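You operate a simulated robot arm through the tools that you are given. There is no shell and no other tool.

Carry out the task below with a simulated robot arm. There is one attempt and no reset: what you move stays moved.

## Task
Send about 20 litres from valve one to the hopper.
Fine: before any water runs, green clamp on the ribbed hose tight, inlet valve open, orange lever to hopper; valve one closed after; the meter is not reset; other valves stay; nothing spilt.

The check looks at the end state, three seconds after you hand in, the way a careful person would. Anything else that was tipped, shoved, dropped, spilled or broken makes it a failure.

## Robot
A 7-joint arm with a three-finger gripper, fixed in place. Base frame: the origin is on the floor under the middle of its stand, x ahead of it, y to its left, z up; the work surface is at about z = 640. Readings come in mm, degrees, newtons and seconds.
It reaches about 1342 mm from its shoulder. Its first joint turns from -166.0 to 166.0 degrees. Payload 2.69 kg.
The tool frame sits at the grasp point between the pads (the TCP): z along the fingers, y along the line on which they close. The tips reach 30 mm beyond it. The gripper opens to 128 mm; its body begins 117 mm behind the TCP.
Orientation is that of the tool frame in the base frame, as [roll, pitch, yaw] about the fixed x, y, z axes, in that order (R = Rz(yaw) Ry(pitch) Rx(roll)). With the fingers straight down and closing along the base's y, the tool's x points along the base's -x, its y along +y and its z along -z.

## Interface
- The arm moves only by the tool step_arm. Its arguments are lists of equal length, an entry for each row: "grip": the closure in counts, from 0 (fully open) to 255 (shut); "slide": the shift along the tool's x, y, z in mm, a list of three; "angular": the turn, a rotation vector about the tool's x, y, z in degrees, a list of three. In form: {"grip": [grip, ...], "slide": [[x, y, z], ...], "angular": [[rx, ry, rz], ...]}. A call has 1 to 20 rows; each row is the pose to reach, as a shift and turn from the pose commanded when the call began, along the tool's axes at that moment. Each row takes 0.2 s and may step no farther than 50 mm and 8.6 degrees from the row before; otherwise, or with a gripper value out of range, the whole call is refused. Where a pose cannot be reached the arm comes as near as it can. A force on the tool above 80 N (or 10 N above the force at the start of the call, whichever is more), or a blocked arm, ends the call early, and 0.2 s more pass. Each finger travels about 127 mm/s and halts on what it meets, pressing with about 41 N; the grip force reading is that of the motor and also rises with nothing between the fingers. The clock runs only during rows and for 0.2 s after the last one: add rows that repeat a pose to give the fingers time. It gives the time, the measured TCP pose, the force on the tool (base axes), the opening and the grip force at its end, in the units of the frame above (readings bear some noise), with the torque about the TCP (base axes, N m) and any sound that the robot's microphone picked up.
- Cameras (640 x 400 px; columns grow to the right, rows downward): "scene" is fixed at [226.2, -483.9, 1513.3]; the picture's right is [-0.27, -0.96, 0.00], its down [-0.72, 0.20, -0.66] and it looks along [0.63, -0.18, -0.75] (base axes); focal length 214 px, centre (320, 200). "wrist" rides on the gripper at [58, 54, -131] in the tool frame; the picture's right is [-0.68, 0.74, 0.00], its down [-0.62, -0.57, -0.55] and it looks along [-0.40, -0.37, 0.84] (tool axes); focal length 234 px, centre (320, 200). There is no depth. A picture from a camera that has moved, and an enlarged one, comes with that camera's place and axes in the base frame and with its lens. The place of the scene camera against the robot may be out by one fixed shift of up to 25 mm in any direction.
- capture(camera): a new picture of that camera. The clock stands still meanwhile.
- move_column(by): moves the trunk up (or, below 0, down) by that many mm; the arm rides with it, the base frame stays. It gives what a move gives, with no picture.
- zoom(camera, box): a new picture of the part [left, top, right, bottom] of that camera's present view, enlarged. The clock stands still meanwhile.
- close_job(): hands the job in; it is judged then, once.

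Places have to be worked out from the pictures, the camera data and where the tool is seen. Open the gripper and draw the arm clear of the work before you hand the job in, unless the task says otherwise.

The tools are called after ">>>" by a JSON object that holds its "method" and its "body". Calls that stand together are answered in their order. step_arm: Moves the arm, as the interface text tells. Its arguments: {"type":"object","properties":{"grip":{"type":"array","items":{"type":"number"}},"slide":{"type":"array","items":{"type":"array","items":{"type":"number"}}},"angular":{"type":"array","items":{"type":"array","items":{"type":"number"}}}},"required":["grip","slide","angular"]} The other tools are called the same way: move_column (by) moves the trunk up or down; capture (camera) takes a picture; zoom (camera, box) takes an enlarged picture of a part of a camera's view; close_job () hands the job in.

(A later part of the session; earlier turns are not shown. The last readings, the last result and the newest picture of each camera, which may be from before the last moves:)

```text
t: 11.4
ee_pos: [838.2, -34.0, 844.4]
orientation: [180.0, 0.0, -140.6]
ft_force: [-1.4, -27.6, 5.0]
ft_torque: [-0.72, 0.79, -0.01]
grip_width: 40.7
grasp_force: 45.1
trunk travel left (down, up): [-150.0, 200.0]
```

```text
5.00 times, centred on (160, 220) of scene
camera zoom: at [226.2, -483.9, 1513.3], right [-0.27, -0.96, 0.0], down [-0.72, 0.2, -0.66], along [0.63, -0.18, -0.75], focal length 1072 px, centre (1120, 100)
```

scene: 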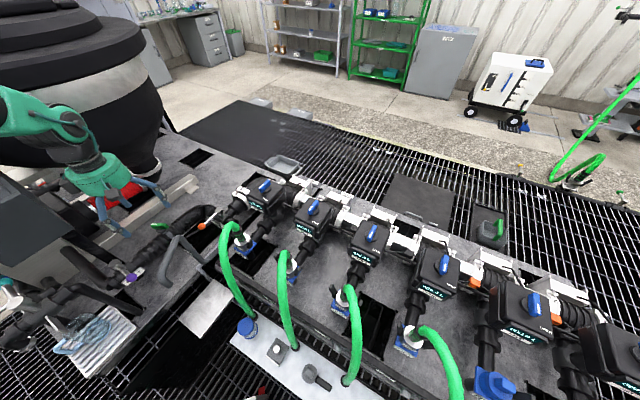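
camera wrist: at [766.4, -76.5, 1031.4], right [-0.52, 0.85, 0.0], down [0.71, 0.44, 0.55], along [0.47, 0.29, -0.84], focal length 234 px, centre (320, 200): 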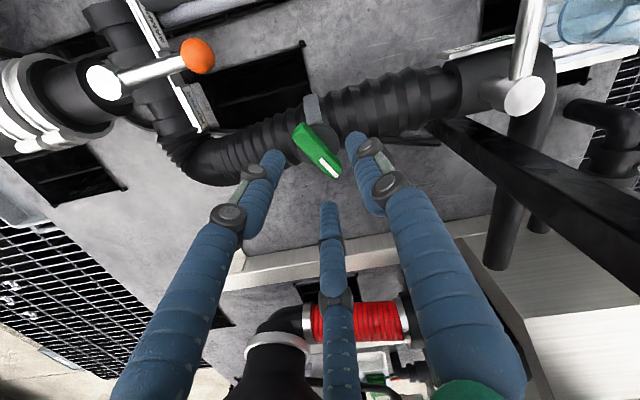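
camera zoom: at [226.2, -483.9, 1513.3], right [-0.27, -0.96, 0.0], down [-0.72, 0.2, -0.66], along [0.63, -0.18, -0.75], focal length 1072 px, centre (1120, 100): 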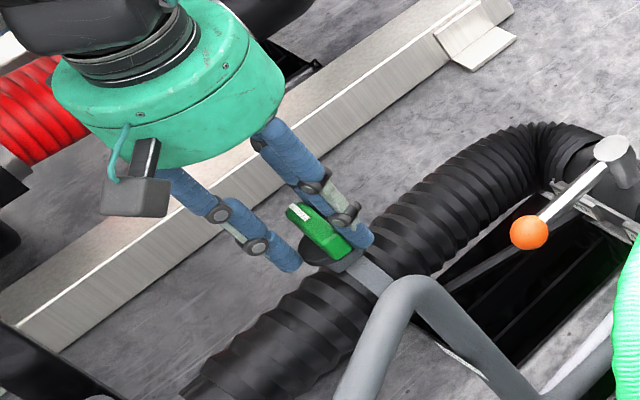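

The handle follows the gripper (white end now about 39°), with no stop yet and about 28 N of side load from a small centring error. I'll shift about 2 mm toward -y and keep turning clockwise.

>>> {"method": "step_arm", "body": {"grip": [255, 255, 255, 255, 255, 255, 255], "slide": [[1.3, -1.5, 0], [1.3, -1.5, 0], [1.3, -1.5, 0], [1.3, -1.5, 0], [1.3, -1.5, 0], [1.3, -1.5, 0], [1.3, -1.5, 0]], "angular": [[0, 0, 7], [0, 0, 14], [0, 0, 21], [0, 0, 28], [0, 0, 35], [0, 0, 40], [0, 0, 40]]}}

>>> {"method": "zoom", "body": {"camera": "wrist", "box": [240, 90, 400, 250]}}

>>> {"method": "zoom", "body": {"camera": "scene", "box": [120, 180, 200, 260]}}

```text
t: 13.0
ee_pos: [836.2, -36.2, 843.5]
orientation: [179.9, 0.0, 179.4]
ft_force: [-6.3, 0.8, 7.3]
ft_torque: [0.59, 0.64, -0.01]
grip_width: 40.6
grasp_force: 44.6
trunk travel left (down, up): [-150.0, 200.0]
```

```text
2.50 times, centred on (320, 170) of wrist
camera zoom: at [778.8, 17.6, 972.9], right [0.68, 0.73, 0.0], down [0.61, -0.57, 0.55], along [0.4, -0.37, -0.84], focal length 585 px, centre (320, 275)
```

zoom: 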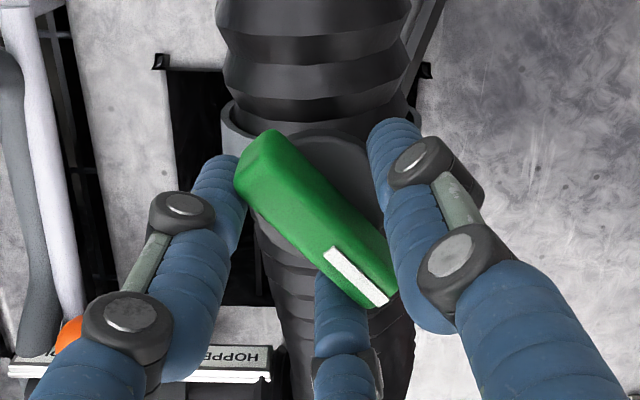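

```text
5.00 times, centred on (160, 220) of scene
camera zoom: at [226.2, -483.9, 1513.3], right [-0.27, -0.96, 0.0], down [-0.72, 0.2, -0.66], along [0.63, -0.18, -0.75], focal length 1072 px, centre (1120, 100)
```

zoom: 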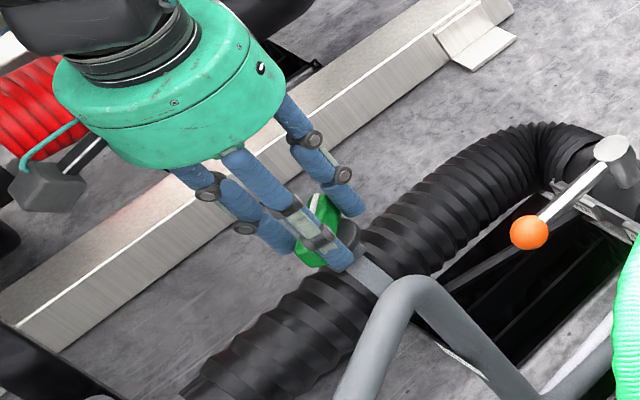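

Another 40° done with no stop felt; the white end is now near azimuth 0°. I'll continue clockwise, watching the torque.

>>> {"method": "step_arm", "body": {"grip": [255, 255, 255, 255, 255, 255, 255], "slide": [[0, 0, 0], [0, 0, 0], [0, 0, 0], [0, 0, 0], [0, 0, 0], [0, 0, 0], [0, 0, 0]], "angular": [[0, 0, 7], [0, 0, 14], [0, 0, 21], [0, 0, 28], [0, 0, 35], [0, 0, 40], [0, 0, 40]]}}

>>> {"method": "zoom", "body": {"camera": "wrist", "box": [240, 90, 400, 250]}}

>>> {"method": "zoom", "body": {"camera": "scene", "box": [120, 180, 200, 260]}}

```text
t: 14.6
ee_pos: [837.2, -34.5, 843.1]
orientation: [-180.0, 0.0, 139.4]
ft_force: [-13.3, -4.4, 5.1]
ft_torque: [0.25, -0.01, 0.02]
grip_width: 40.6
grasp_force: 45.5
trunk travel left (down, up): [-150.0, 200.0]
```

```text
2.50 times, centred on (320, 170) of wrist
camera zoom: at [826.6, 42.1, 973.0], right [0.99, 0.12, 0.0], down [0.1, -0.83, 0.55], along [0.07, -0.54, -0.84], focal length 585 px, centre (320, 275)
```

zoom: 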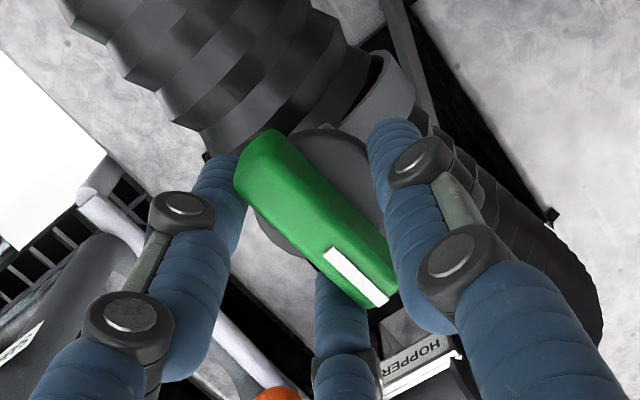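

```text
5.00 times, centred on (160, 220) of scene
camera zoom: at [226.2, -483.9, 1513.3], right [-0.27, -0.96, 0.0], down [-0.72, 0.2, -0.66], along [0.63, -0.18, -0.75], focal length 1072 px, centre (1120, 100)
```

zoom: 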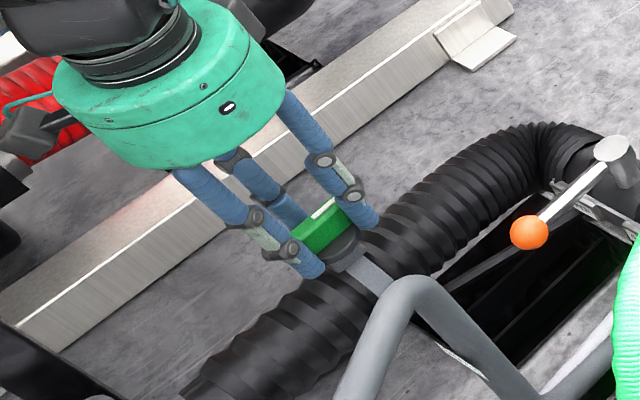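

Still turning freely at about 119° clockwise in total. I'll continue another 40° looking for the tight stop.

>>> {"method": "step_arm", "body": {"grip": [255, 255, 255, 255, 255, 255, 255], "slide": [[0, 0, 0], [0, 0, 0], [0, 0, 0], [0, 0, 0], [0, 0, 0], [0, 0, 0], [0, 0, 0]], "angular": [[0, 0, 7], [0, 0, 14], [0, 0, 21], [0, 0, 28], [0, 0, 35], [0, 0, 40], [0, 0, 40]]}}

>>> {"method": "zoom", "body": {"camera": "wrist", "box": [240, 90, 400, 250]}}

>>> {"method": "zoom", "body": {"camera": "scene", "box": [120, 180, 200, 260]}}

```text
t: 16.2
ee_pos: [836.4, -34.6, 843.7]
orientation: [180.0, 0.0, 99.4]
ft_force: [-23.1, -1.4, 7.9]
ft_torque: [0.12, 0.03, 0.02]
grip_width: 40.6
grasp_force: 45.0
trunk travel left (down, up): [-150.0, 200.0]
```

```text
2.50 times, centred on (320, 170) of wrist
camera zoom: at [878.8, 30.1, 973.0], right [0.84, -0.55, 0.0], down [-0.46, -0.7, 0.55], along [-0.3, -0.46, -0.84], focal length 585 px, centre (320, 275)
```

zoom: 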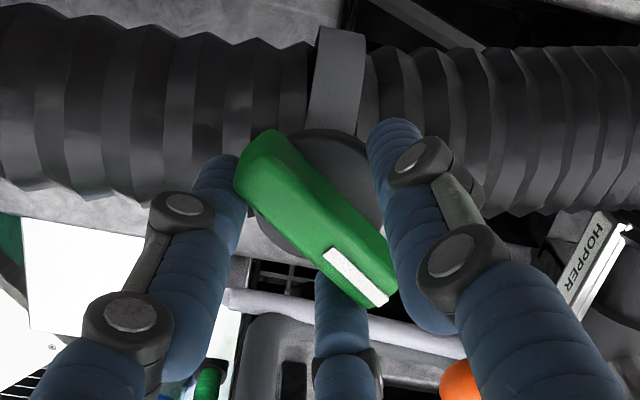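

```text
5.00 times, centred on (160, 220) of scene
camera zoom: at [226.2, -483.9, 1513.3], right [-0.27, -0.96, 0.0], down [-0.72, 0.2, -0.66], along [0.63, -0.18, -0.75], focal length 1072 px, centre (1120, 100)
```

zoom: 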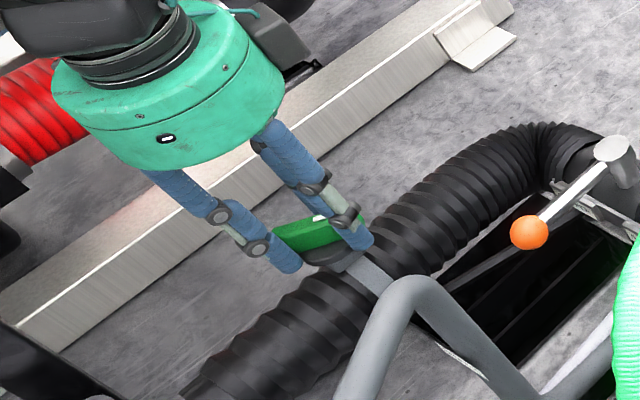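

About 160° clockwise in total, still free. I'll ease the side load by 1.5 mm and continue 40°.

>>> {"method": "step_arm", "body": {"grip": [255, 255, 255, 255, 255, 255, 255], "slide": [[0.2, -1.5, 0], [0.2, -1.5, 0], [0.2, -1.5, 0], [0.2, -1.5, 0], [0.2, -1.5, 0], [0.2, -1.5, 0], [0.2, -1.5, 0]], "angular": [[0, 0, 7], [0, 0, 14], [0, 0, 21], [0, 0, 28], [0, 0, 35], [0, 0, 40], [0, 0, 40]]}}

>>> {"method": "zoom", "body": {"camera": "wrist", "box": [240, 90, 400, 250]}}

>>> {"method": "zoom", "body": {"camera": "scene", "box": [120, 180, 200, 260]}}

```text
t: 17.8
ee_pos: [834.9, -33.5, 842.9]
orientation: [-179.9, 0.0, 59.5]
ft_force: [-8.5, 13.8, -0.5]
ft_torque: [0.24, -0.34, -0.02]
grip_width: 40.8
grasp_force: 44.9
trunk travel left (down, up): [-150.0, 200.0]
```

```text
2.50 times, centred on (320, 170) of wrist
camera zoom: at [911.0, -12.6, 973.0], right [0.29, -0.96, 0.0], down [-0.8, -0.24, 0.55], along [-0.52, -0.16, -0.84], focal length 585 px, centre (320, 275)
```

zoom: 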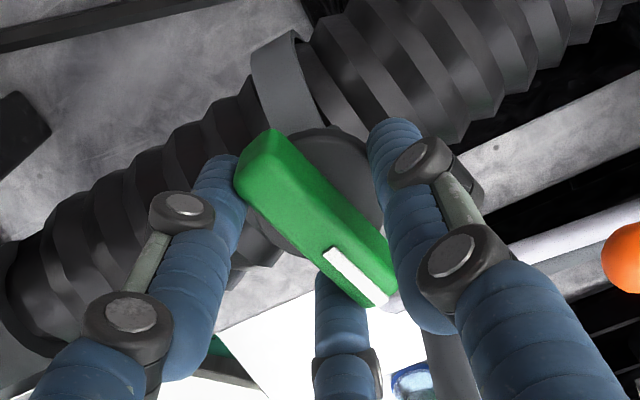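

```text
5.00 times, centred on (160, 220) of scene
camera zoom: at [226.2, -483.9, 1513.3], right [-0.27, -0.96, 0.0], down [-0.72, 0.2, -0.66], along [0.63, -0.18, -0.75], focal length 1072 px, centre (1120, 100)
```

zoom: 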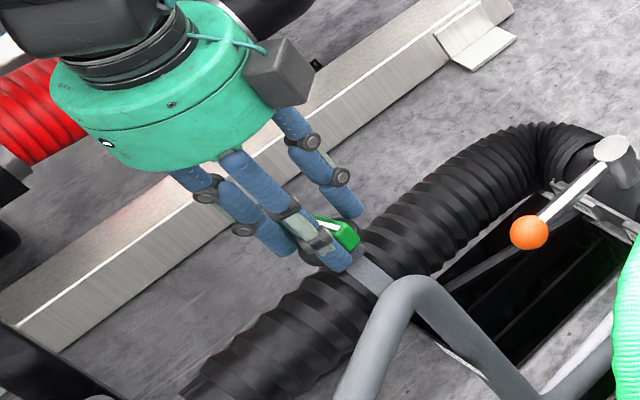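

About 200° clockwise, still free with no sound. I'll continue, watching for a stop or a wrist limit.

>>> {"method": "step_arm", "body": {"grip": [255, 255, 255, 255, 255, 255, 255], "slide": [[0, 0, 0], [0, 0, 0], [0, 0, 0], [0, 0, 0], [0, 0, 0], [0, 0, 0], [0, 0, 0]], "angular": [[0, 0, 7], [0, 0, 14], [0, 0, 21], [0, 0, 28], [0, 0, 35], [0, 0, 40], [0, 0, 40]]}}

>>> {"method": "zoom", "body": {"camera": "wrist", "box": [240, 90, 400, 250]}}

>>> {"method": "zoom", "body": {"camera": "scene", "box": [120, 180, 200, 260]}}

```text
t: 19.0
ee_pos: [826.8, -31.5, 842.7]
orientation: [-179.7, 0.7, 26.3]
ft_force: [-34.4, 8.8, 34.2]
ft_torque: [0.02, -0.51, 2.52]
grip_width: 48.8
grasp_force: 45.0
trunk travel left (down, up): [-150.0, 200.0]
stopped in row 6: the force on the tool passed its limit at 87 N (the readings are from after the stop); the commanded pose is now the measured one
```

```text
2.50 times, centred on (320, 170) of wrist
camera zoom: at [904.6, -55.9, 972.3], right [-0.28, -0.96, 0.0], down [-0.8, 0.23, 0.56], along [-0.54, 0.15, -0.83], focal length 585 px, centre (320, 275)
```

zoom: 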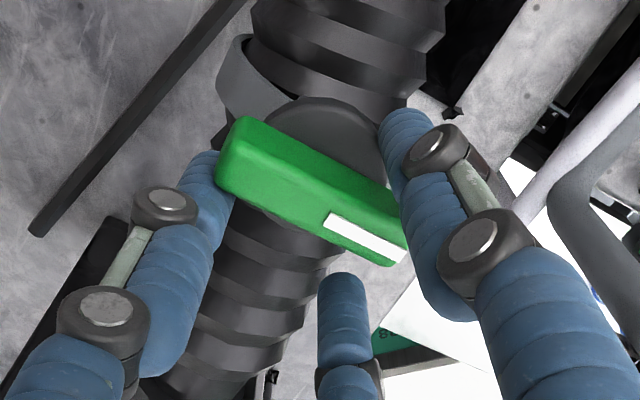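

```text
5.00 times, centred on (160, 220) of scene
camera zoom: at [226.2, -483.9, 1513.3], right [-0.27, -0.96, 0.0], down [-0.72, 0.2, -0.66], along [0.63, -0.18, -0.75], focal length 1072 px, centre (1120, 100)
```

zoom: 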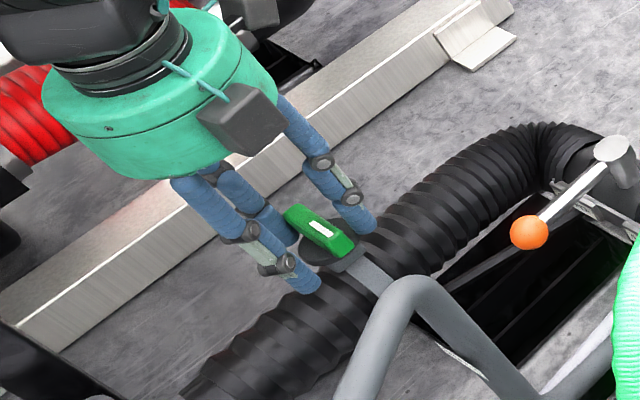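

The handle reached a firm stop (2.5 N·m, force limit) after about 209° clockwise; the white end now points about 225°, square across the hose. I'll open the fingers, rise straight up, and look.

>>> {"method": "step_arm", "body": {"grip": [180, 120, 80, 80, 80, 80, 80], "slide": [[0, 0, 0], [0, 0, 0], [0, 0, -2], [0, 0, -20], [0, 0, -50], [0, 0, -90], [0, 0, -90]], "angular": [[0, 0, 0], [0, 0, 0], [0, 0, 0], [0, 0, 0], [0, 0, 0], [0, 0, 0], [0, 0, 0]]}}

>>> {"method": "capture", "body": {"camera": "wrist"}}

>>> {"method": "zoom", "body": {"camera": "scene", "box": [145, 205, 185, 245]}}

```text
t: 20.6
ee_pos: [831.6, -31.3, 929.8]
orientation: [-179.7, 0.6, 26.1]
ft_force: [0.4, -0.1, 0.3]
ft_torque: [-0.01, -0.04, 0.01]
grip_width: 87.9
grasp_force: 0.1
trunk travel left (down, up): [-150.0, 200.0]
```

```text
taken
camera wrist: at [908.8, -56.4, 1059.2], right [-0.28, -0.96, 0.0], down [-0.8, 0.24, 0.56], along [-0.54, 0.16, -0.83], focal length 234 px, centre (320, 200)
```

wrist: 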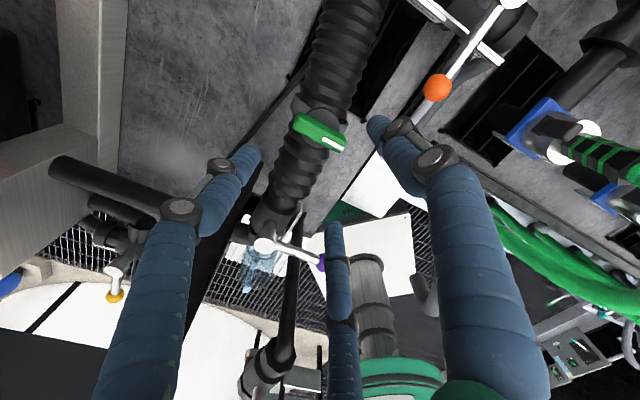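

```text
10.00 times, centred on (165, 225) of scene
camera zoom: at [226.2, -483.9, 1513.3], right [-0.27, -0.96, 0.0], down [-0.72, 0.2, -0.66], along [0.63, -0.18, -0.75], focal length 2145 px, centre (1870, -50)
```

zoom: 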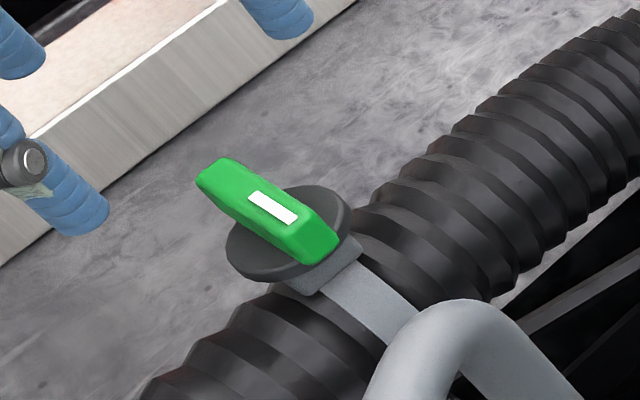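

The handle now sits square across the hose. I'll zoom on the clamp from here to see whether the band looks snug, and look for hidden marks.

>>> {"method": "zoom", "body": {"camera": "wrist", "box": [275, 80, 365, 170]}}

>>> {"method": "zoom", "body": {"camera": "wrist", "box": [230, 200, 350, 290]}}

>>> {"method": "zoom", "body": {"camera": "wrist", "box": [380, 0, 540, 120]}}

```text
4.44 times, centred on (320, 125) of wrist
camera zoom: at [908.8, -56.4, 1059.2], right [-0.28, -0.96, 0.0], down [-0.8, 0.24, 0.56], along [-0.54, 0.16, -0.83], focal length 1041 px, centre (320, 533)
```

zoom: 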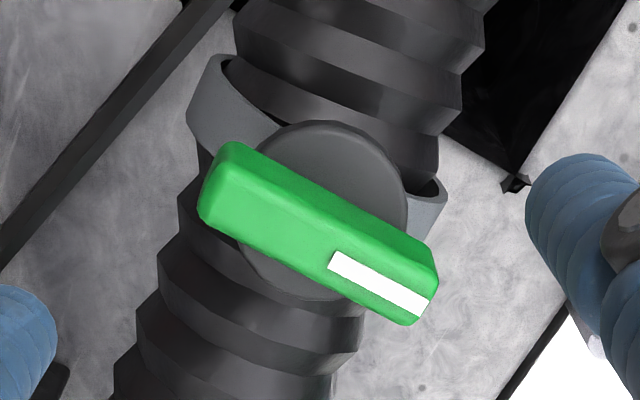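

```text
4.44 times, centred on (290, 245) of wrist
camera zoom: at [908.8, -56.4, 1059.2], right [-0.28, -0.96, 0.0], down [-0.8, 0.24, 0.56], along [-0.54, 0.16, -0.83], focal length 1041 px, centre (453, 0)
```

zoom: 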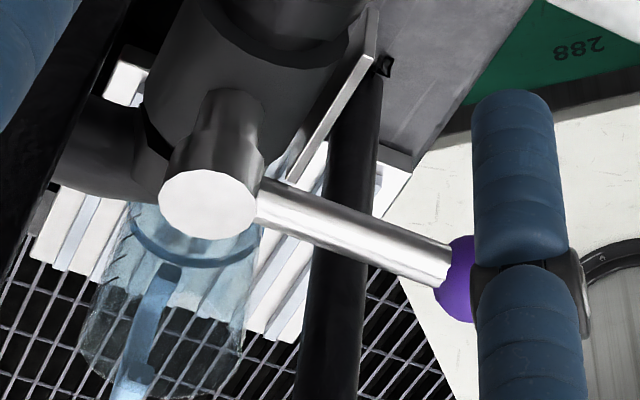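

```text
3.33 times, centred on (460, 60) of wrist
camera zoom: at [908.8, -56.4, 1059.2], right [-0.28, -0.96, 0.0], down [-0.8, 0.24, 0.56], along [-0.54, 0.16, -0.83], focal length 781 px, centre (-147, 667)
```

zoom: 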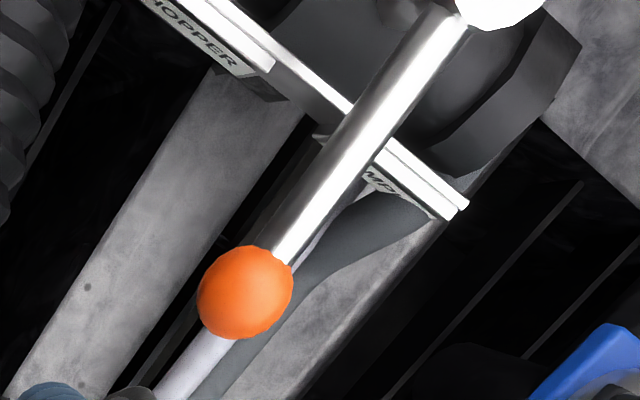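

The white end points about 224°, across the hose at the clockwise stop, so I take the clamp as tight. Next is the INLET lever: hub about (709,84,822), ball about (641,16,822), lying across its pipe. I'll raise the arm, turn it back the long way with the camera on the -a side, and move toward it for a good look.

>>> {"method": "step_arm", "body": {"grip": [80, 80, 80, 80, 80, 80, 80, 80, 80, 80, 80, 80, 80, 80, 80], "slide": [[0, 0, -40], [0, 0, -80], [-9, -4, -80], [-18, -7, -80], [-27, -11, -80], [-36, -14, -80], [-45, -18, -80], [-54, -21, -80], [-63, -25, -80], [-72, -28, -80], [-81, -32, -80], [-90, -35, -80], [-99, -39, -80], [-112, -43.6, -80], [-112, -43.6, -80]], "angular": [[0, 0, -8], [0, 0, -16], [0, 0, -24], [0, 0, -32], [0, 0, -40], [0, 0, -48], [0, 0, -56], [0, 0, -64], [0, 0, -72], [0, 0, -80], [0, 0, -88], [0, 0, -96], [0, 0, -104], [0, 0, -112], [0, 0, -120]]}}

```text
t: 23.8
ee_pos: [710.9, -43.5, 1011.4]
orientation: [-179.6, -0.6, 146.3]
ft_force: [-0.8, -0.3, 0.9]
ft_torque: [0.01, -0.02, -0.02]
grip_width: 87.5
grasp_force: 0.1
trunk travel left (down, up): [-150.0, 200.0]
```

Now at (711,-43,1011), yaw 146°. I'll continue the turn to about 268° and move over to (585,-40) to view the inlet lever.

>>> {"method": "step_arm", "body": {"grip": [80, 80, 80, 80, 80, 80, 80, 80, 80, 80, 80, 80, 80, 80, 80, 80], "slide": [[7, -4, 0], [14, -9, 0], [21, -13, 0], [28, -18, 0], [35, -22, 0], [42, -27, 0], [49, -31, 0], [56, -36, 0], [64, -40, 0], [71, -45, 0], [78, -49, 0], [85, -54, 0], [92, -58, 0], [99, -62, 0], [106.8, -67, 0], [106.8, -67, 0]], "angular": [[0, 0, -8.1], [0, 0, -16.2], [0, 0, -24.3], [0, 0, -32.4], [0, 0, -40.5], [0, 0, -48.6], [0, 0, -56.7], [0, 0, -64.8], [0, 0, -72.9], [0, 0, -81], [0, 0, -89.1], [0, 0, -97.2], [0, 0, -105.3], [0, 0, -113.4], [0, 0, -121.5], [0, 0, -121.5]]}}

>>> {"method": "capture", "body": {"camera": "wrist"}}

>>> {"method": "capture", "body": {"camera": "scene"}}

```text
t: 27.2
ee_pos: [586.9, -40.5, 1013.4]
orientation: [179.4, -0.1, -92.2]
ft_force: [-0.3, 0.1, 0.1]
ft_torque: [-0.04, 0.0, 0.0]
grip_width: 87.7
grasp_force: 0.1
trunk travel left (down, up): [-150.0, 200.0]
```

```text
taken
camera wrist: at [531.3, -98.1, 1143.9], right [-0.71, 0.71, 0.01], down [0.6, 0.59, 0.54], along [0.38, 0.39, -0.84], focal length 234 px, centre (320, 200)
```

wrist: 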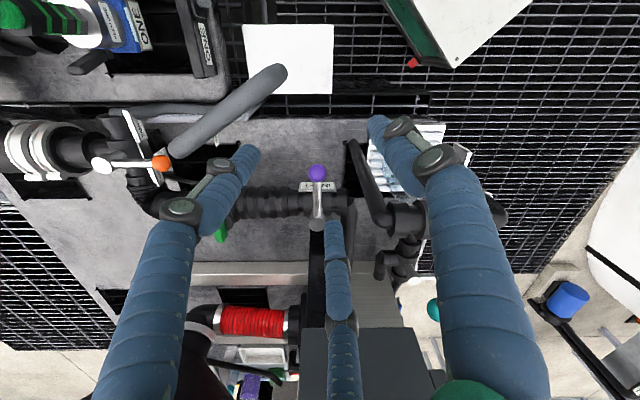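

```text
taken
```

scene: 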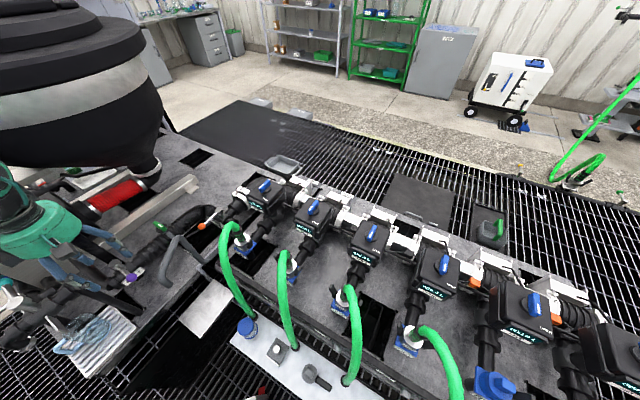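

The inlet lever shows clearly, with the grey box face about 30–45 mm behind its hub. I'll zoom on the lever and plate.

>>> {"method": "zoom", "body": {"camera": "wrist", "box": [285, 150, 365, 230]}}

>>> {"method": "zoom", "body": {"camera": "wrist", "box": [240, 150, 440, 340]}}

>>> {"method": "zoom", "body": {"camera": "wrist", "box": [80, 120, 200, 220]}}

```text
5.00 times, centred on (325, 190) of wrist
camera zoom: at [531.3, -98.1, 1143.9], right [-0.71, 0.71, 0.01], down [0.6, 0.59, 0.54], along [0.38, 0.39, -0.84], focal length 1171 px, centre (295, 250)
```

zoom: 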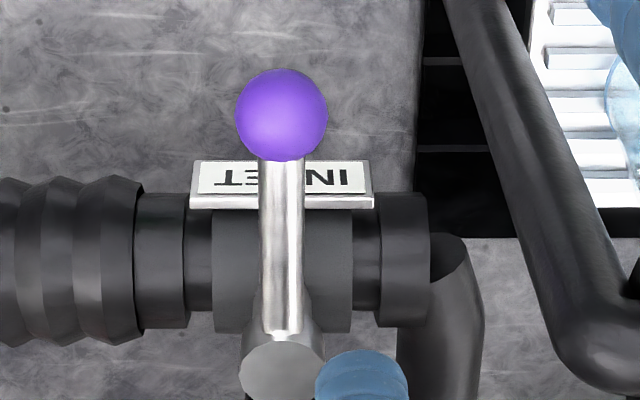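

```text
2.11 times, centred on (340, 245) of wrist
camera zoom: at [531.3, -98.1, 1143.9], right [-0.71, 0.71, 0.01], down [0.6, 0.59, 0.54], along [0.38, 0.39, -0.84], focal length 493 px, centre (278, 105)
```

zoom: 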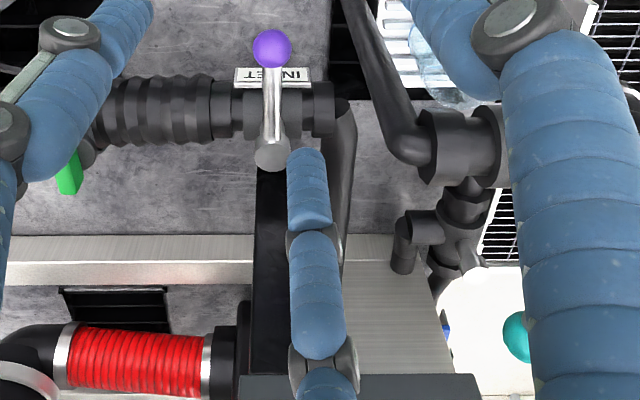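

```text
4.00 times, centred on (140, 170) of wrist
camera zoom: at [531.3, -98.1, 1143.9], right [-0.71, 0.71, 0.01], down [0.6, 0.59, 0.54], along [0.38, 0.39, -0.84], focal length 937 px, centre (1040, 320)
```

zoom: 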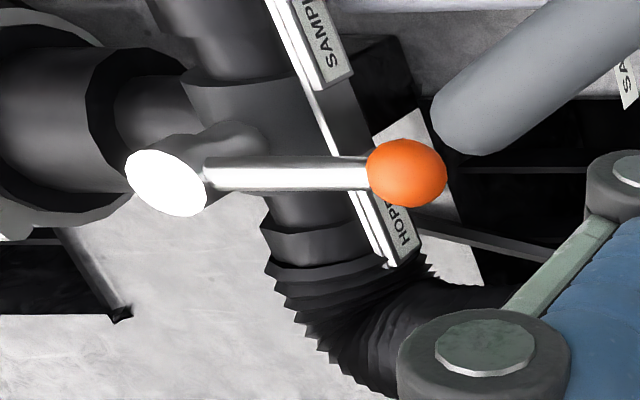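

The pipe bend and tee next to the inlet lever matter for clearance. I'll look at that area from the scene camera and the current wrist view.

>>> {"method": "zoom", "body": {"camera": "scene", "box": [20, 230, 180, 330]}}

>>> {"method": "zoom", "body": {"camera": "wrist", "box": [300, 130, 480, 290]}}

```text
4.00 times, centred on (100, 280) of scene
camera zoom: at [226.2, -483.9, 1513.3], right [-0.27, -0.96, 0.0], down [-0.72, 0.2, -0.66], along [0.63, -0.18, -0.75], focal length 858 px, centre (1200, -120)
```

zoom: 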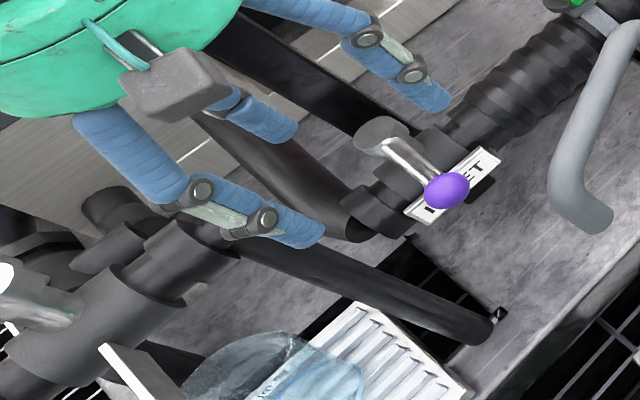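

```text
2.50 times, centred on (390, 210) of wrist
camera zoom: at [531.3, -98.1, 1143.9], right [-0.71, 0.71, 0.01], down [0.6, 0.59, 0.54], along [0.38, 0.39, -0.84], focal length 585 px, centre (145, 175)
```

zoom: 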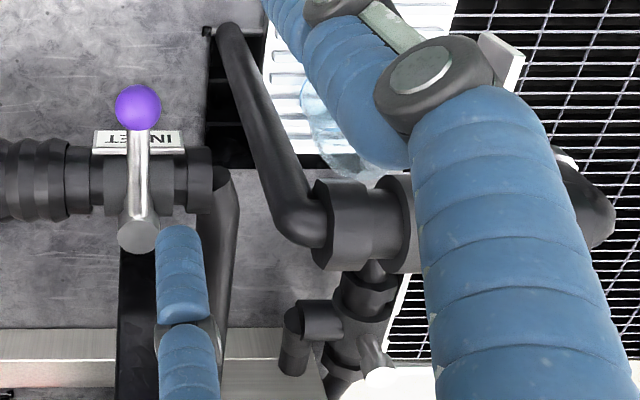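

The downpipe beside the inlet valve (about (609,114) at lever height) blocks a swing toward +b, so the lever must open counter-clockwise, toward the hose. I'll close the fingers to a pusher, tilt the tool 15° so the palm leans away from the grey box, and go above the gap on the +b side of the lever.

>>> {"method": "step_arm", "body": {"grip": [160, 255, 255, 255, 255, 255], "slide": [[-22, -10, 16], [-44, -20, 32], [-66, -30, 50], [-88, -40, 68], [-105.8, -48.8, 83.4], [-105.8, -48.8, 83.4]], "angular": [[3.4, -3.7, 0], [6.8, -7.3, 0], [10.2, -11, 0], [10.2, -11, 0], [10.2, -11, 0], [10.2, -11, 0]]}}

>>> {"method": "capture", "body": {"camera": "wrist"}}

>>> {"method": "zoom", "body": {"camera": "scene", "box": [20, 200, 180, 300]}}

```text
t: 28.6
ee_pos: [641.4, 63.2, 928.5]
orientation: [-170.4, 10.9, -91.6]
ft_force: [-0.5, 0.4, 0.6]
ft_torque: [0.01, 0.03, 0.01]
grip_width: 2.1
grasp_force: 30.9
trunk travel left (down, up): [-150.0, 200.0]
```

```text
taken
camera wrist: at [563.3, -16.1, 1034.2], right [-0.71, 0.71, 0.01], down [0.48, 0.47, 0.74], along [0.52, 0.53, -0.67], focal length 234 px, centre (320, 200)
```

wrist: 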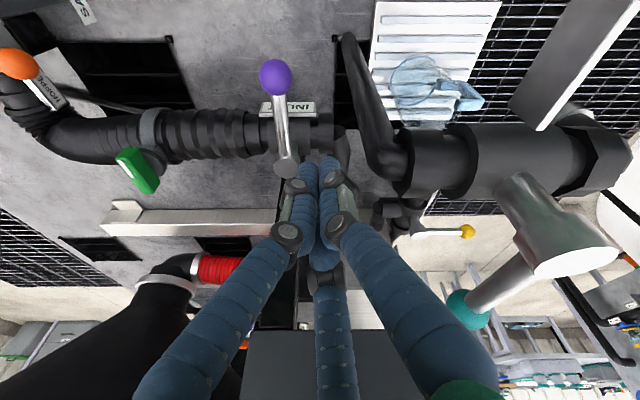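

```text
4.00 times, centred on (100, 250) of scene
camera zoom: at [226.2, -483.9, 1513.3], right [-0.27, -0.96, 0.0], down [-0.72, 0.2, -0.66], along [0.63, -0.18, -0.75], focal length 858 px, centre (1200, 0)
```

zoom: 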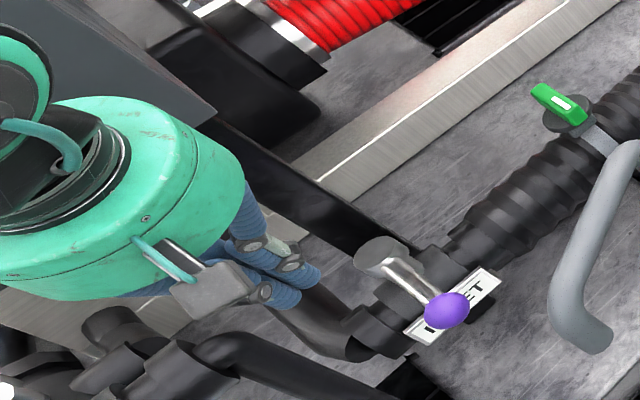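

The geometry checks out: the projected ball and hub match the view, the plate is low (z≈757), and the tall silver hub at about (546,140,980) stays clear. I'll descend beside the lever to tip height of about 810.

>>> {"method": "step_arm", "body": {"grip": [255, 255, 255, 255, 255], "slide": [[4.2, 4.1, 21.6], [8.4, 8.2, 43.2], [12.7, 12.2, 64.7], [16.9, 16.3, 86.3], [16.9, 16.3, 86.3]], "angular": [[0, 0, 0], [0, 0, 0], [0, 0, 0], [0, 0, 0], [0, 0, 0]]}}

>>> {"method": "capture", "body": {"camera": "wrist"}}

>>> {"method": "zoom", "body": {"camera": "scene", "box": [20, 200, 180, 300]}}

```text
t: 29.8
ee_pos: [638.3, 64.6, 839.7]
orientation: [-170.4, 11.0, -91.6]
ft_force: [0.6, 0.4, 0.6]
ft_torque: [-0.01, 0.03, 0.01]
grip_width: 2.2
grasp_force: 31.2
trunk travel left (down, up): [-150.0, 200.0]
```

```text
taken
camera wrist: at [560.5, -15.6, 944.8], right [-0.71, 0.71, 0.01], down [0.48, 0.47, 0.74], along [0.52, 0.53, -0.67], focal length 234 px, centre (320, 200)
```

wrist: 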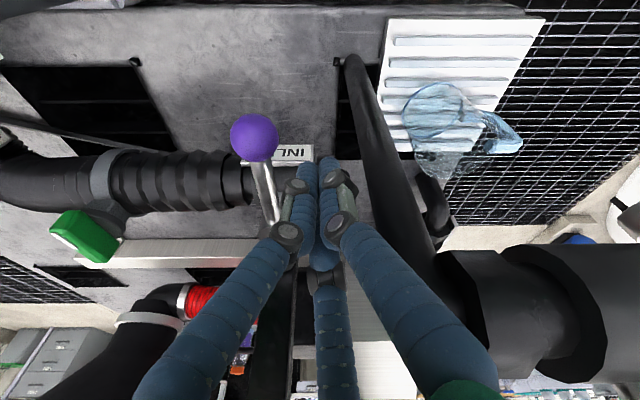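

```text
4.00 times, centred on (100, 250) of scene
camera zoom: at [226.2, -483.9, 1513.3], right [-0.27, -0.96, 0.0], down [-0.72, 0.2, -0.66], along [0.63, -0.18, -0.75], focal length 858 px, centre (1200, 0)
```

zoom: 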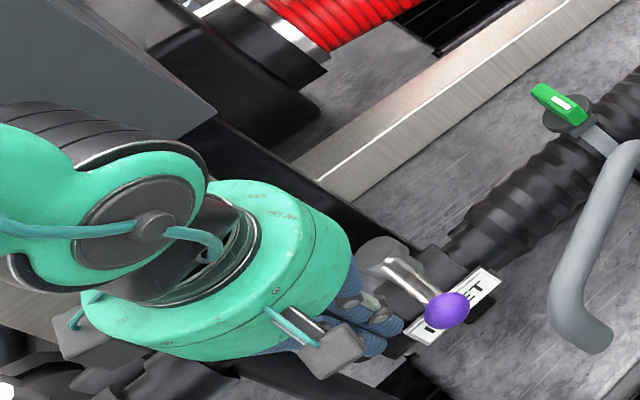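

The closed fingers sit beside the lever on its +b side with no contact. I'll push along the arc about the hub for the first half of the swing and check.

>>> {"method": "step_arm", "body": {"grip": [255, 255, 255, 255, 255, 255], "slide": [[7.6, -8.4, -0.1], [22.0, -16.2, -1.5], [33.5, -25.5, -2.2], [43.1, -37.3, -2.1], [50.1, -51.1, -1.1], [50.1, -51.1, -1.1]], "angular": [[0, 0, 0], [0, 0, 0], [0, 0, 0], [0, 0, 0], [0, 0, 0], [0, 0, 0]]}}

>>> {"method": "capture", "body": {"camera": "wrist"}}

>>> {"method": "zoom", "body": {"camera": "scene", "box": [20, 200, 180, 300]}}

```text
t: 31.2
ee_pos: [686.5, 12.6, 839.4]
orientation: [-170.4, 11.0, -91.6]
ft_force: [-0.3, 0.3, -0.1]
ft_torque: [0.03, 0.01, -0.01]
grip_width: 2.1
grasp_force: 31.5
trunk travel left (down, up): [-150.0, 200.0]
```

```text
taken
camera wrist: at [608.8, -68.2, 945.1], right [-0.71, 0.71, 0.01], down [0.48, 0.47, 0.74], along [0.52, 0.53, -0.67], focal length 234 px, centre (320, 200)
```

wrist: 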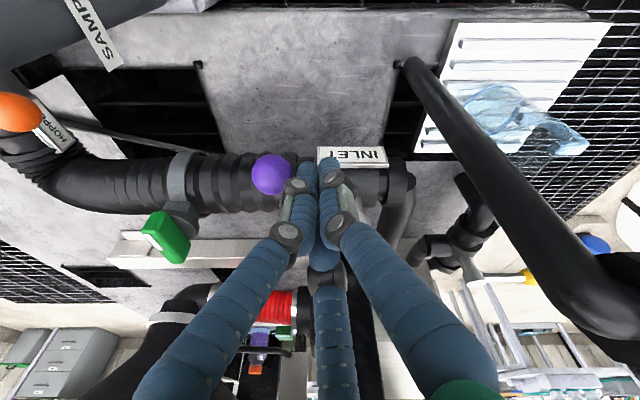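

```text
4.00 times, centred on (100, 250) of scene
camera zoom: at [226.2, -483.9, 1513.3], right [-0.27, -0.96, 0.0], down [-0.72, 0.2, -0.66], along [0.63, -0.18, -0.75], focal length 858 px, centre (1200, 0)
```

zoom: 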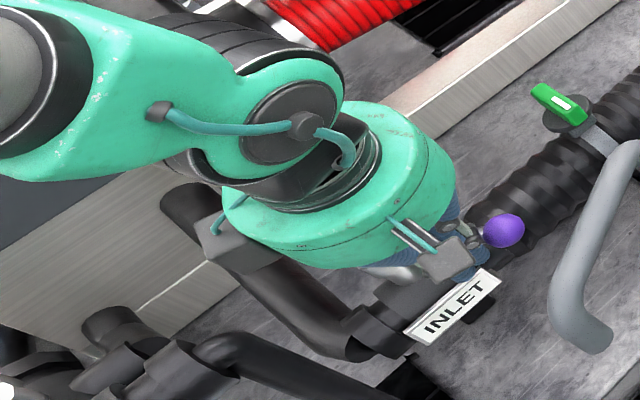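

The lever swings freely counter-clockwise. I'll continue to and slightly past the in-line position to meet its stop.

>>> {"method": "step_arm", "body": {"grip": [255, 255, 255, 255, 255, 255], "slide": [[4.0, -15.4, 1.8], [4.5, -31.5, 4.4], [1.5, -47.6, 7.7], [-2.7, -57.7, 10.3], [-5, -61.5, 11.3], [-5, -61.5, 11.3]], "angular": [[0, 0, 0], [0, 0, 0], [0, 0, 0], [0, 0, 0], [0, 0, 0], [0, 0, 0]]}}

>>> {"method": "capture", "body": {"camera": "wrist"}}

>>> {"method": "zoom", "body": {"camera": "scene", "box": [20, 200, 180, 300]}}

```text
t: 32.7
ee_pos: [740.0, 12.5, 833.9]
orientation: [-171.2, 10.9, -91.7]
ft_force: [-6.9, -10.7, -5.5]
ft_torque: [-0.32, 0.07, 0.0]
grip_width: 2.1
grasp_force: 31.2
trunk travel left (down, up): [-150.0, 200.0]
stopped in row 6: the force on the tool passed its limit at 82 N (the readings are from after the stop); the commanded pose is now the measured one
```

```text
taken
camera wrist: at [664.1, -67.2, 940.6], right [-0.71, 0.71, 0.02], down [0.49, 0.47, 0.73], along [0.51, 0.53, -0.68], focal length 234 px, centre (320, 200)
```

wrist: 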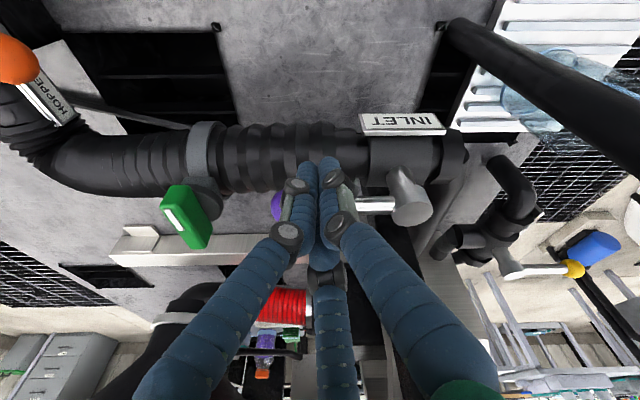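

```text
4.00 times, centred on (100, 250) of scene
camera zoom: at [226.2, -483.9, 1513.3], right [-0.27, -0.96, 0.0], down [-0.72, 0.2, -0.66], along [0.63, -0.18, -0.75], focal length 858 px, centre (1200, 0)
```

zoom: 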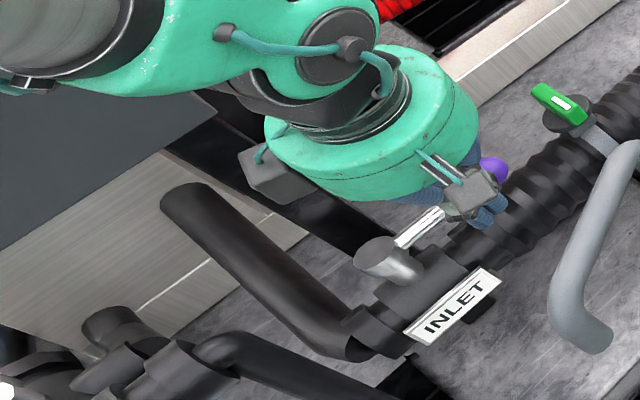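

The INLET lever has reached its stop, in line with the pipe toward the hose. I'll back off toward -a, rise, and confirm with pictures.

>>> {"method": "step_arm", "body": {"grip": [255, 255, 255, 255, 255, 255], "slide": [[18.2, 16.7, -6.4], [12, 12, -37], [4, 5, -75], [-4, -3, -122], [-10, -8, -150], [-10, -8, -150]], "angular": [[0, 0, 0], [0, 0, 0], [0, 0, 0], [0, 0, 0], [0, 0, 0], [0, 0, 0]]}}

>>> {"method": "capture", "body": {"camera": "wrist"}}

>>> {"method": "zoom", "body": {"camera": "scene", "box": [90, 190, 250, 290]}}

```text
t: 34.1
ee_pos: [725.3, -4.1, 985.0]
orientation: [-171.1, 11.0, -91.7]
ft_force: [0.5, -0.2, -0.4]
ft_torque: [0.0, -0.03, 0.02]
grip_width: 1.7
grasp_force: 32.2
trunk travel left (down, up): [-150.0, 200.0]
```

```text
taken
camera wrist: at [648.8, -84.3, 1091.7], right [-0.71, 0.71, 0.02], down [0.49, 0.47, 0.74], along [0.51, 0.53, -0.68], focal length 234 px, centre (320, 200)
```

wrist: 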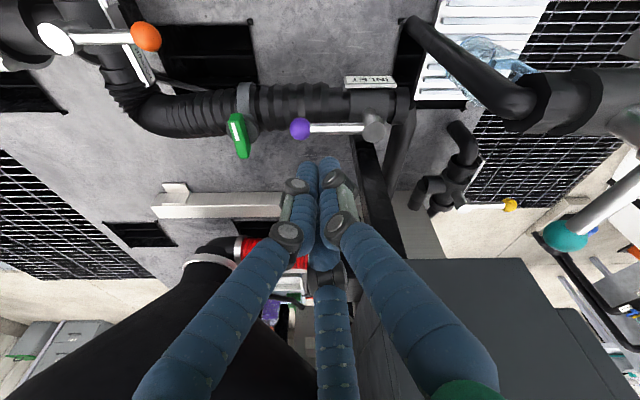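

```text
4.00 times, centred on (170, 240) of scene
camera zoom: at [226.2, -483.9, 1513.3], right [-0.27, -0.96, 0.0], down [-0.72, 0.2, -0.66], along [0.63, -0.18, -0.75], focal length 858 px, centre (920, 40)
```

zoom: 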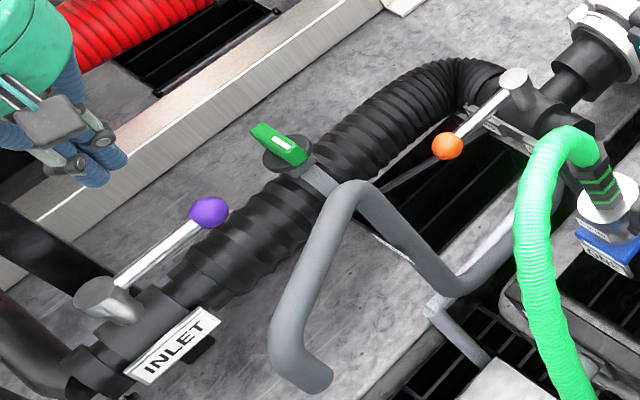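

The INLET lever is in line with the pipe: open. Next is the orange lever (hub about (894,-233,786), ball (828,-166,776)). I'll untilt the tool and move toward it at a safe height, minding the grey sample tube near (706,-142,897) and green hose ONE near (693,-320,927).

>>> {"method": "step_arm", "body": {"grip": [255, 255, 255, 255], "slide": [[19, -14, -1.5], [38, -29, -3], [57.7, -43, -4.6], [57.7, -43, -4.6]], "angular": [[-3, 3.7, 0], [-6, 7.4, 0], [-8.8, 11, 0], [-8.8, 11, 0]]}}

```text
t: 35.1
ee_pos: [765.3, -64.3, 984.0]
orientation: [-180.0, 0.0, -92.4]
ft_force: [-0.3, 0.2, 0.4]
ft_torque: [-0.02, 0.04, 0.01]
grip_width: 2.0
grasp_force: 30.9
trunk travel left (down, up): [-150.0, 200.0]
```

Level again at (765,-64,984). I'll move to about (800,-200,960) with yaw about 235° to look at the orange lever up close.

>>> {"method": "step_arm", "body": {"grip": [255, 255, 255, 255, 255], "slide": [[33.5, -10, 6], [67, -20, 12], [100.5, -30, 18], [134.1, -40.4, 24], [134.1, -40.4, 24]], "angular": [[0, 0, 8.1], [0, 0, 16.3], [0, 0, 24.5], [0, 0, 32.6], [0, 0, 32.6]]}}

>>> {"method": "capture", "body": {"camera": "wrist"}}

>>> {"method": "zoom", "body": {"camera": "scene", "box": [130, 160, 290, 260]}}

```text
t: 36.3
ee_pos: [801.2, -201.4, 960.0]
orientation: [-180.0, 0.0, -125.3]
ft_force: [-0.1, -0.7, 0.1]
ft_torque: [0.03, 0.03, -0.04]
grip_width: 2.1
grasp_force: 31.5
trunk travel left (down, up): [-150.0, 200.0]
```

```text
taken
camera wrist: at [722.2, -220.2, 1090.2], right [-0.21, 0.98, 0.0], down [0.82, 0.18, 0.55], along [0.54, 0.12, -0.84], focal length 234 px, centre (320, 200)
```

wrist: 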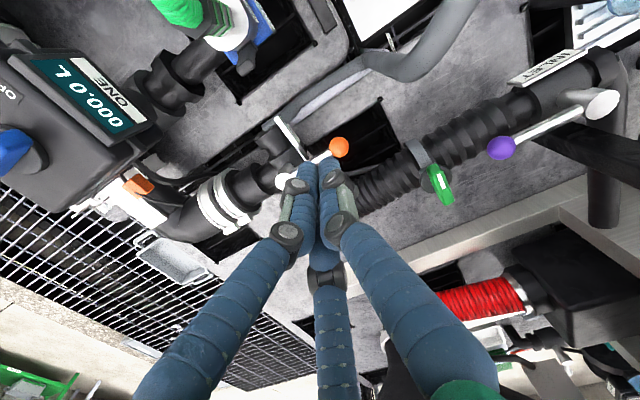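

```text
4.00 times, centred on (210, 210) of scene
camera zoom: at [226.2, -483.9, 1513.3], right [-0.27, -0.96, 0.0], down [-0.72, 0.2, -0.66], along [0.63, -0.18, -0.75], focal length 858 px, centre (760, 160)
```

zoom: 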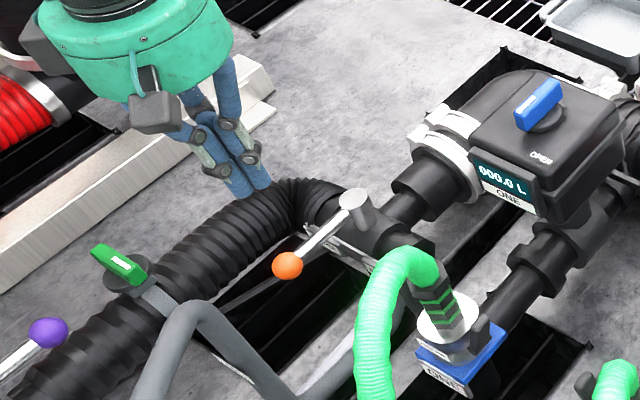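

I'll zoom in to refine the orange ball and hub positions.

>>> {"method": "zoom", "body": {"camera": "wrist", "box": [250, 110, 370, 200]}}

```text
4.44 times, centred on (310, 155) of wrist
camera zoom: at [722.2, -220.2, 1090.2], right [-0.21, 0.98, 0.0], down [0.82, 0.18, 0.55], along [0.54, 0.12, -0.84], focal length 1041 px, centre (364, 400)
```

zoom: 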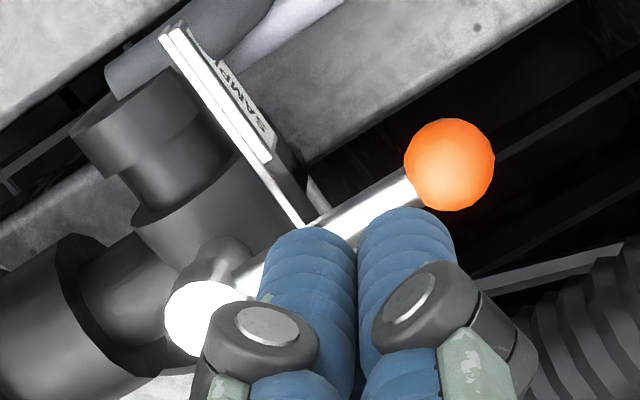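

Refined: ball about (831,-167.5,773), hub about (895.5,-234.5,785). I'll descend the closed fingers on the SAMPLE side of the lever at about (828,-220), tips near z 763.

>>> {"method": "step_arm", "body": {"grip": [255, 255, 255, 255, 255, 255], "slide": [[0.2, -32.5, 0], [0.2, -32.5, 45], [0.2, -32.5, 90], [0.2, -32.5, 130], [0.2, -32.5, 166], [0.2, -32.5, 166]], "angular": [[0, 0, 0], [0, 0, 0], [0, 0, 0], [0, 0, 0], [0, 0, 0], [0, 0, 0]]}}

>>> {"method": "capture", "body": {"camera": "wrist"}}

>>> {"method": "zoom", "body": {"camera": "scene", "box": [130, 160, 290, 260]}}

```text
t: 37.7
ee_pos: [829.5, -219.3, 796.9]
orientation: [-180.0, 0.1, -125.0]
ft_force: [0.1, -0.2, -0.5]
ft_torque: [0.05, 0.01, 0.0]
grip_width: 2.1
grasp_force: 31.1
trunk travel left (down, up): [-150.0, 200.0]
```

```text
taken
camera wrist: at [751.4, -237.6, 925.7], right [-0.21, 0.98, 0.0], down [0.82, 0.18, 0.55], along [0.54, 0.12, -0.84], focal length 234 px, centre (320, 200)
```

wrist: 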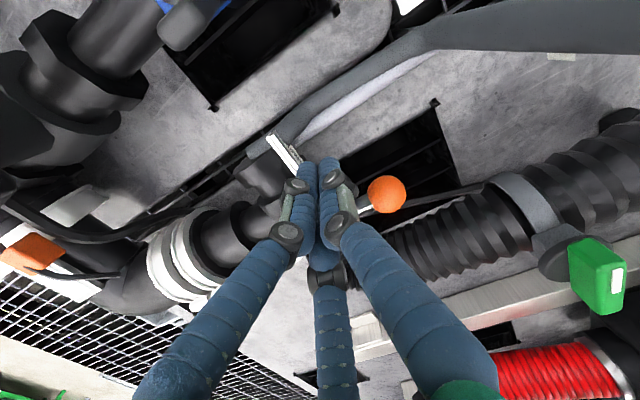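

```text
4.00 times, centred on (210, 210) of scene
camera zoom: at [226.2, -483.9, 1513.3], right [-0.27, -0.96, 0.0], down [-0.72, 0.2, -0.66], along [0.63, -0.18, -0.75], focal length 858 px, centre (760, 160)
```

zoom: 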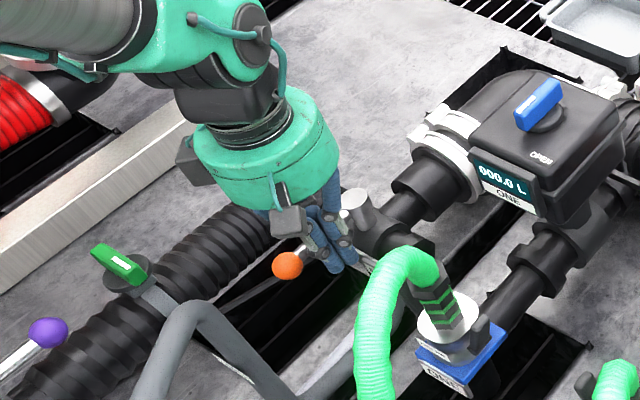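

The fingers are on the SAMPLE side of the lever without contact. I'll push clockwise toward HOPPER along the arc, the first half first.

>>> {"method": "step_arm", "body": {"grip": [255, 255, 255, 255, 255, 255], "slide": [[-10.8, -1.7, 0], [-27.5, 1.0, 0], [-42, 1.1, 0], [-56.5, -2.2, 0], [-70.2, -8.7, 0], [-70.2, -8.7, 0]], "angular": [[0, 0, 0], [0, 0, 0], [0, 0, 0], [0, 0, 0], [0, 0, 0], [0, 0, 0]]}}

>>> {"method": "capture", "body": {"camera": "wrist"}}

>>> {"method": "zoom", "body": {"camera": "scene", "box": [130, 160, 290, 260]}}

```text
t: 39.1
ee_pos: [874.5, -166.5, 794.2]
orientation: [-180.0, 0.1, -125.1]
ft_force: [-0.1, 0.4, -0.1]
ft_torque: [-0.02, 0.05, 0.01]
grip_width: 2.2
grasp_force: 31.6
trunk travel left (down, up): [-150.0, 200.0]
```

```text
taken
camera wrist: at [796.3, -184.1, 924.2], right [-0.21, 0.98, 0.0], down [0.82, 0.18, 0.55], along [0.54, 0.12, -0.84], focal length 234 px, centre (320, 200)
```

wrist: 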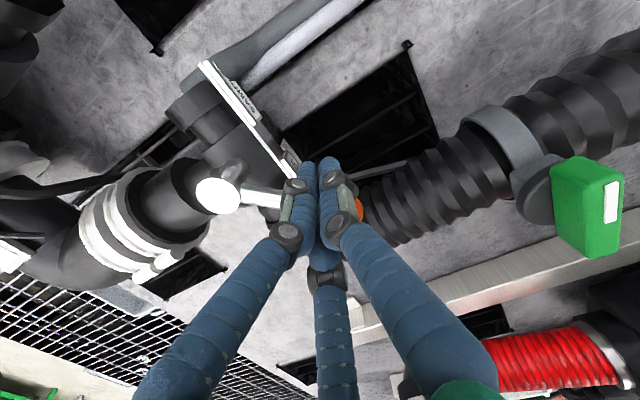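

```text
4.00 times, centred on (210, 210) of scene
camera zoom: at [226.2, -483.9, 1513.3], right [-0.27, -0.96, 0.0], down [-0.72, 0.2, -0.66], along [0.63, -0.18, -0.75], focal length 858 px, centre (760, 160)
```

zoom: 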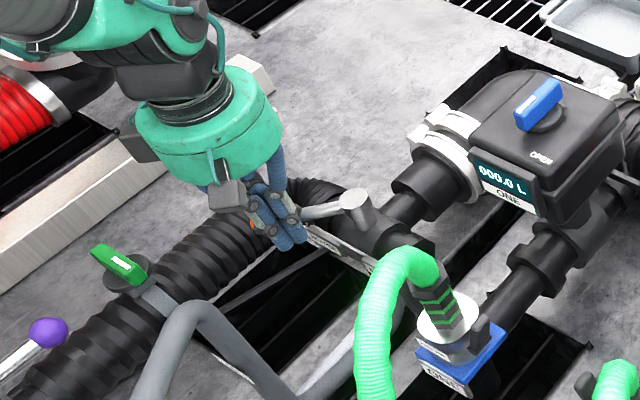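

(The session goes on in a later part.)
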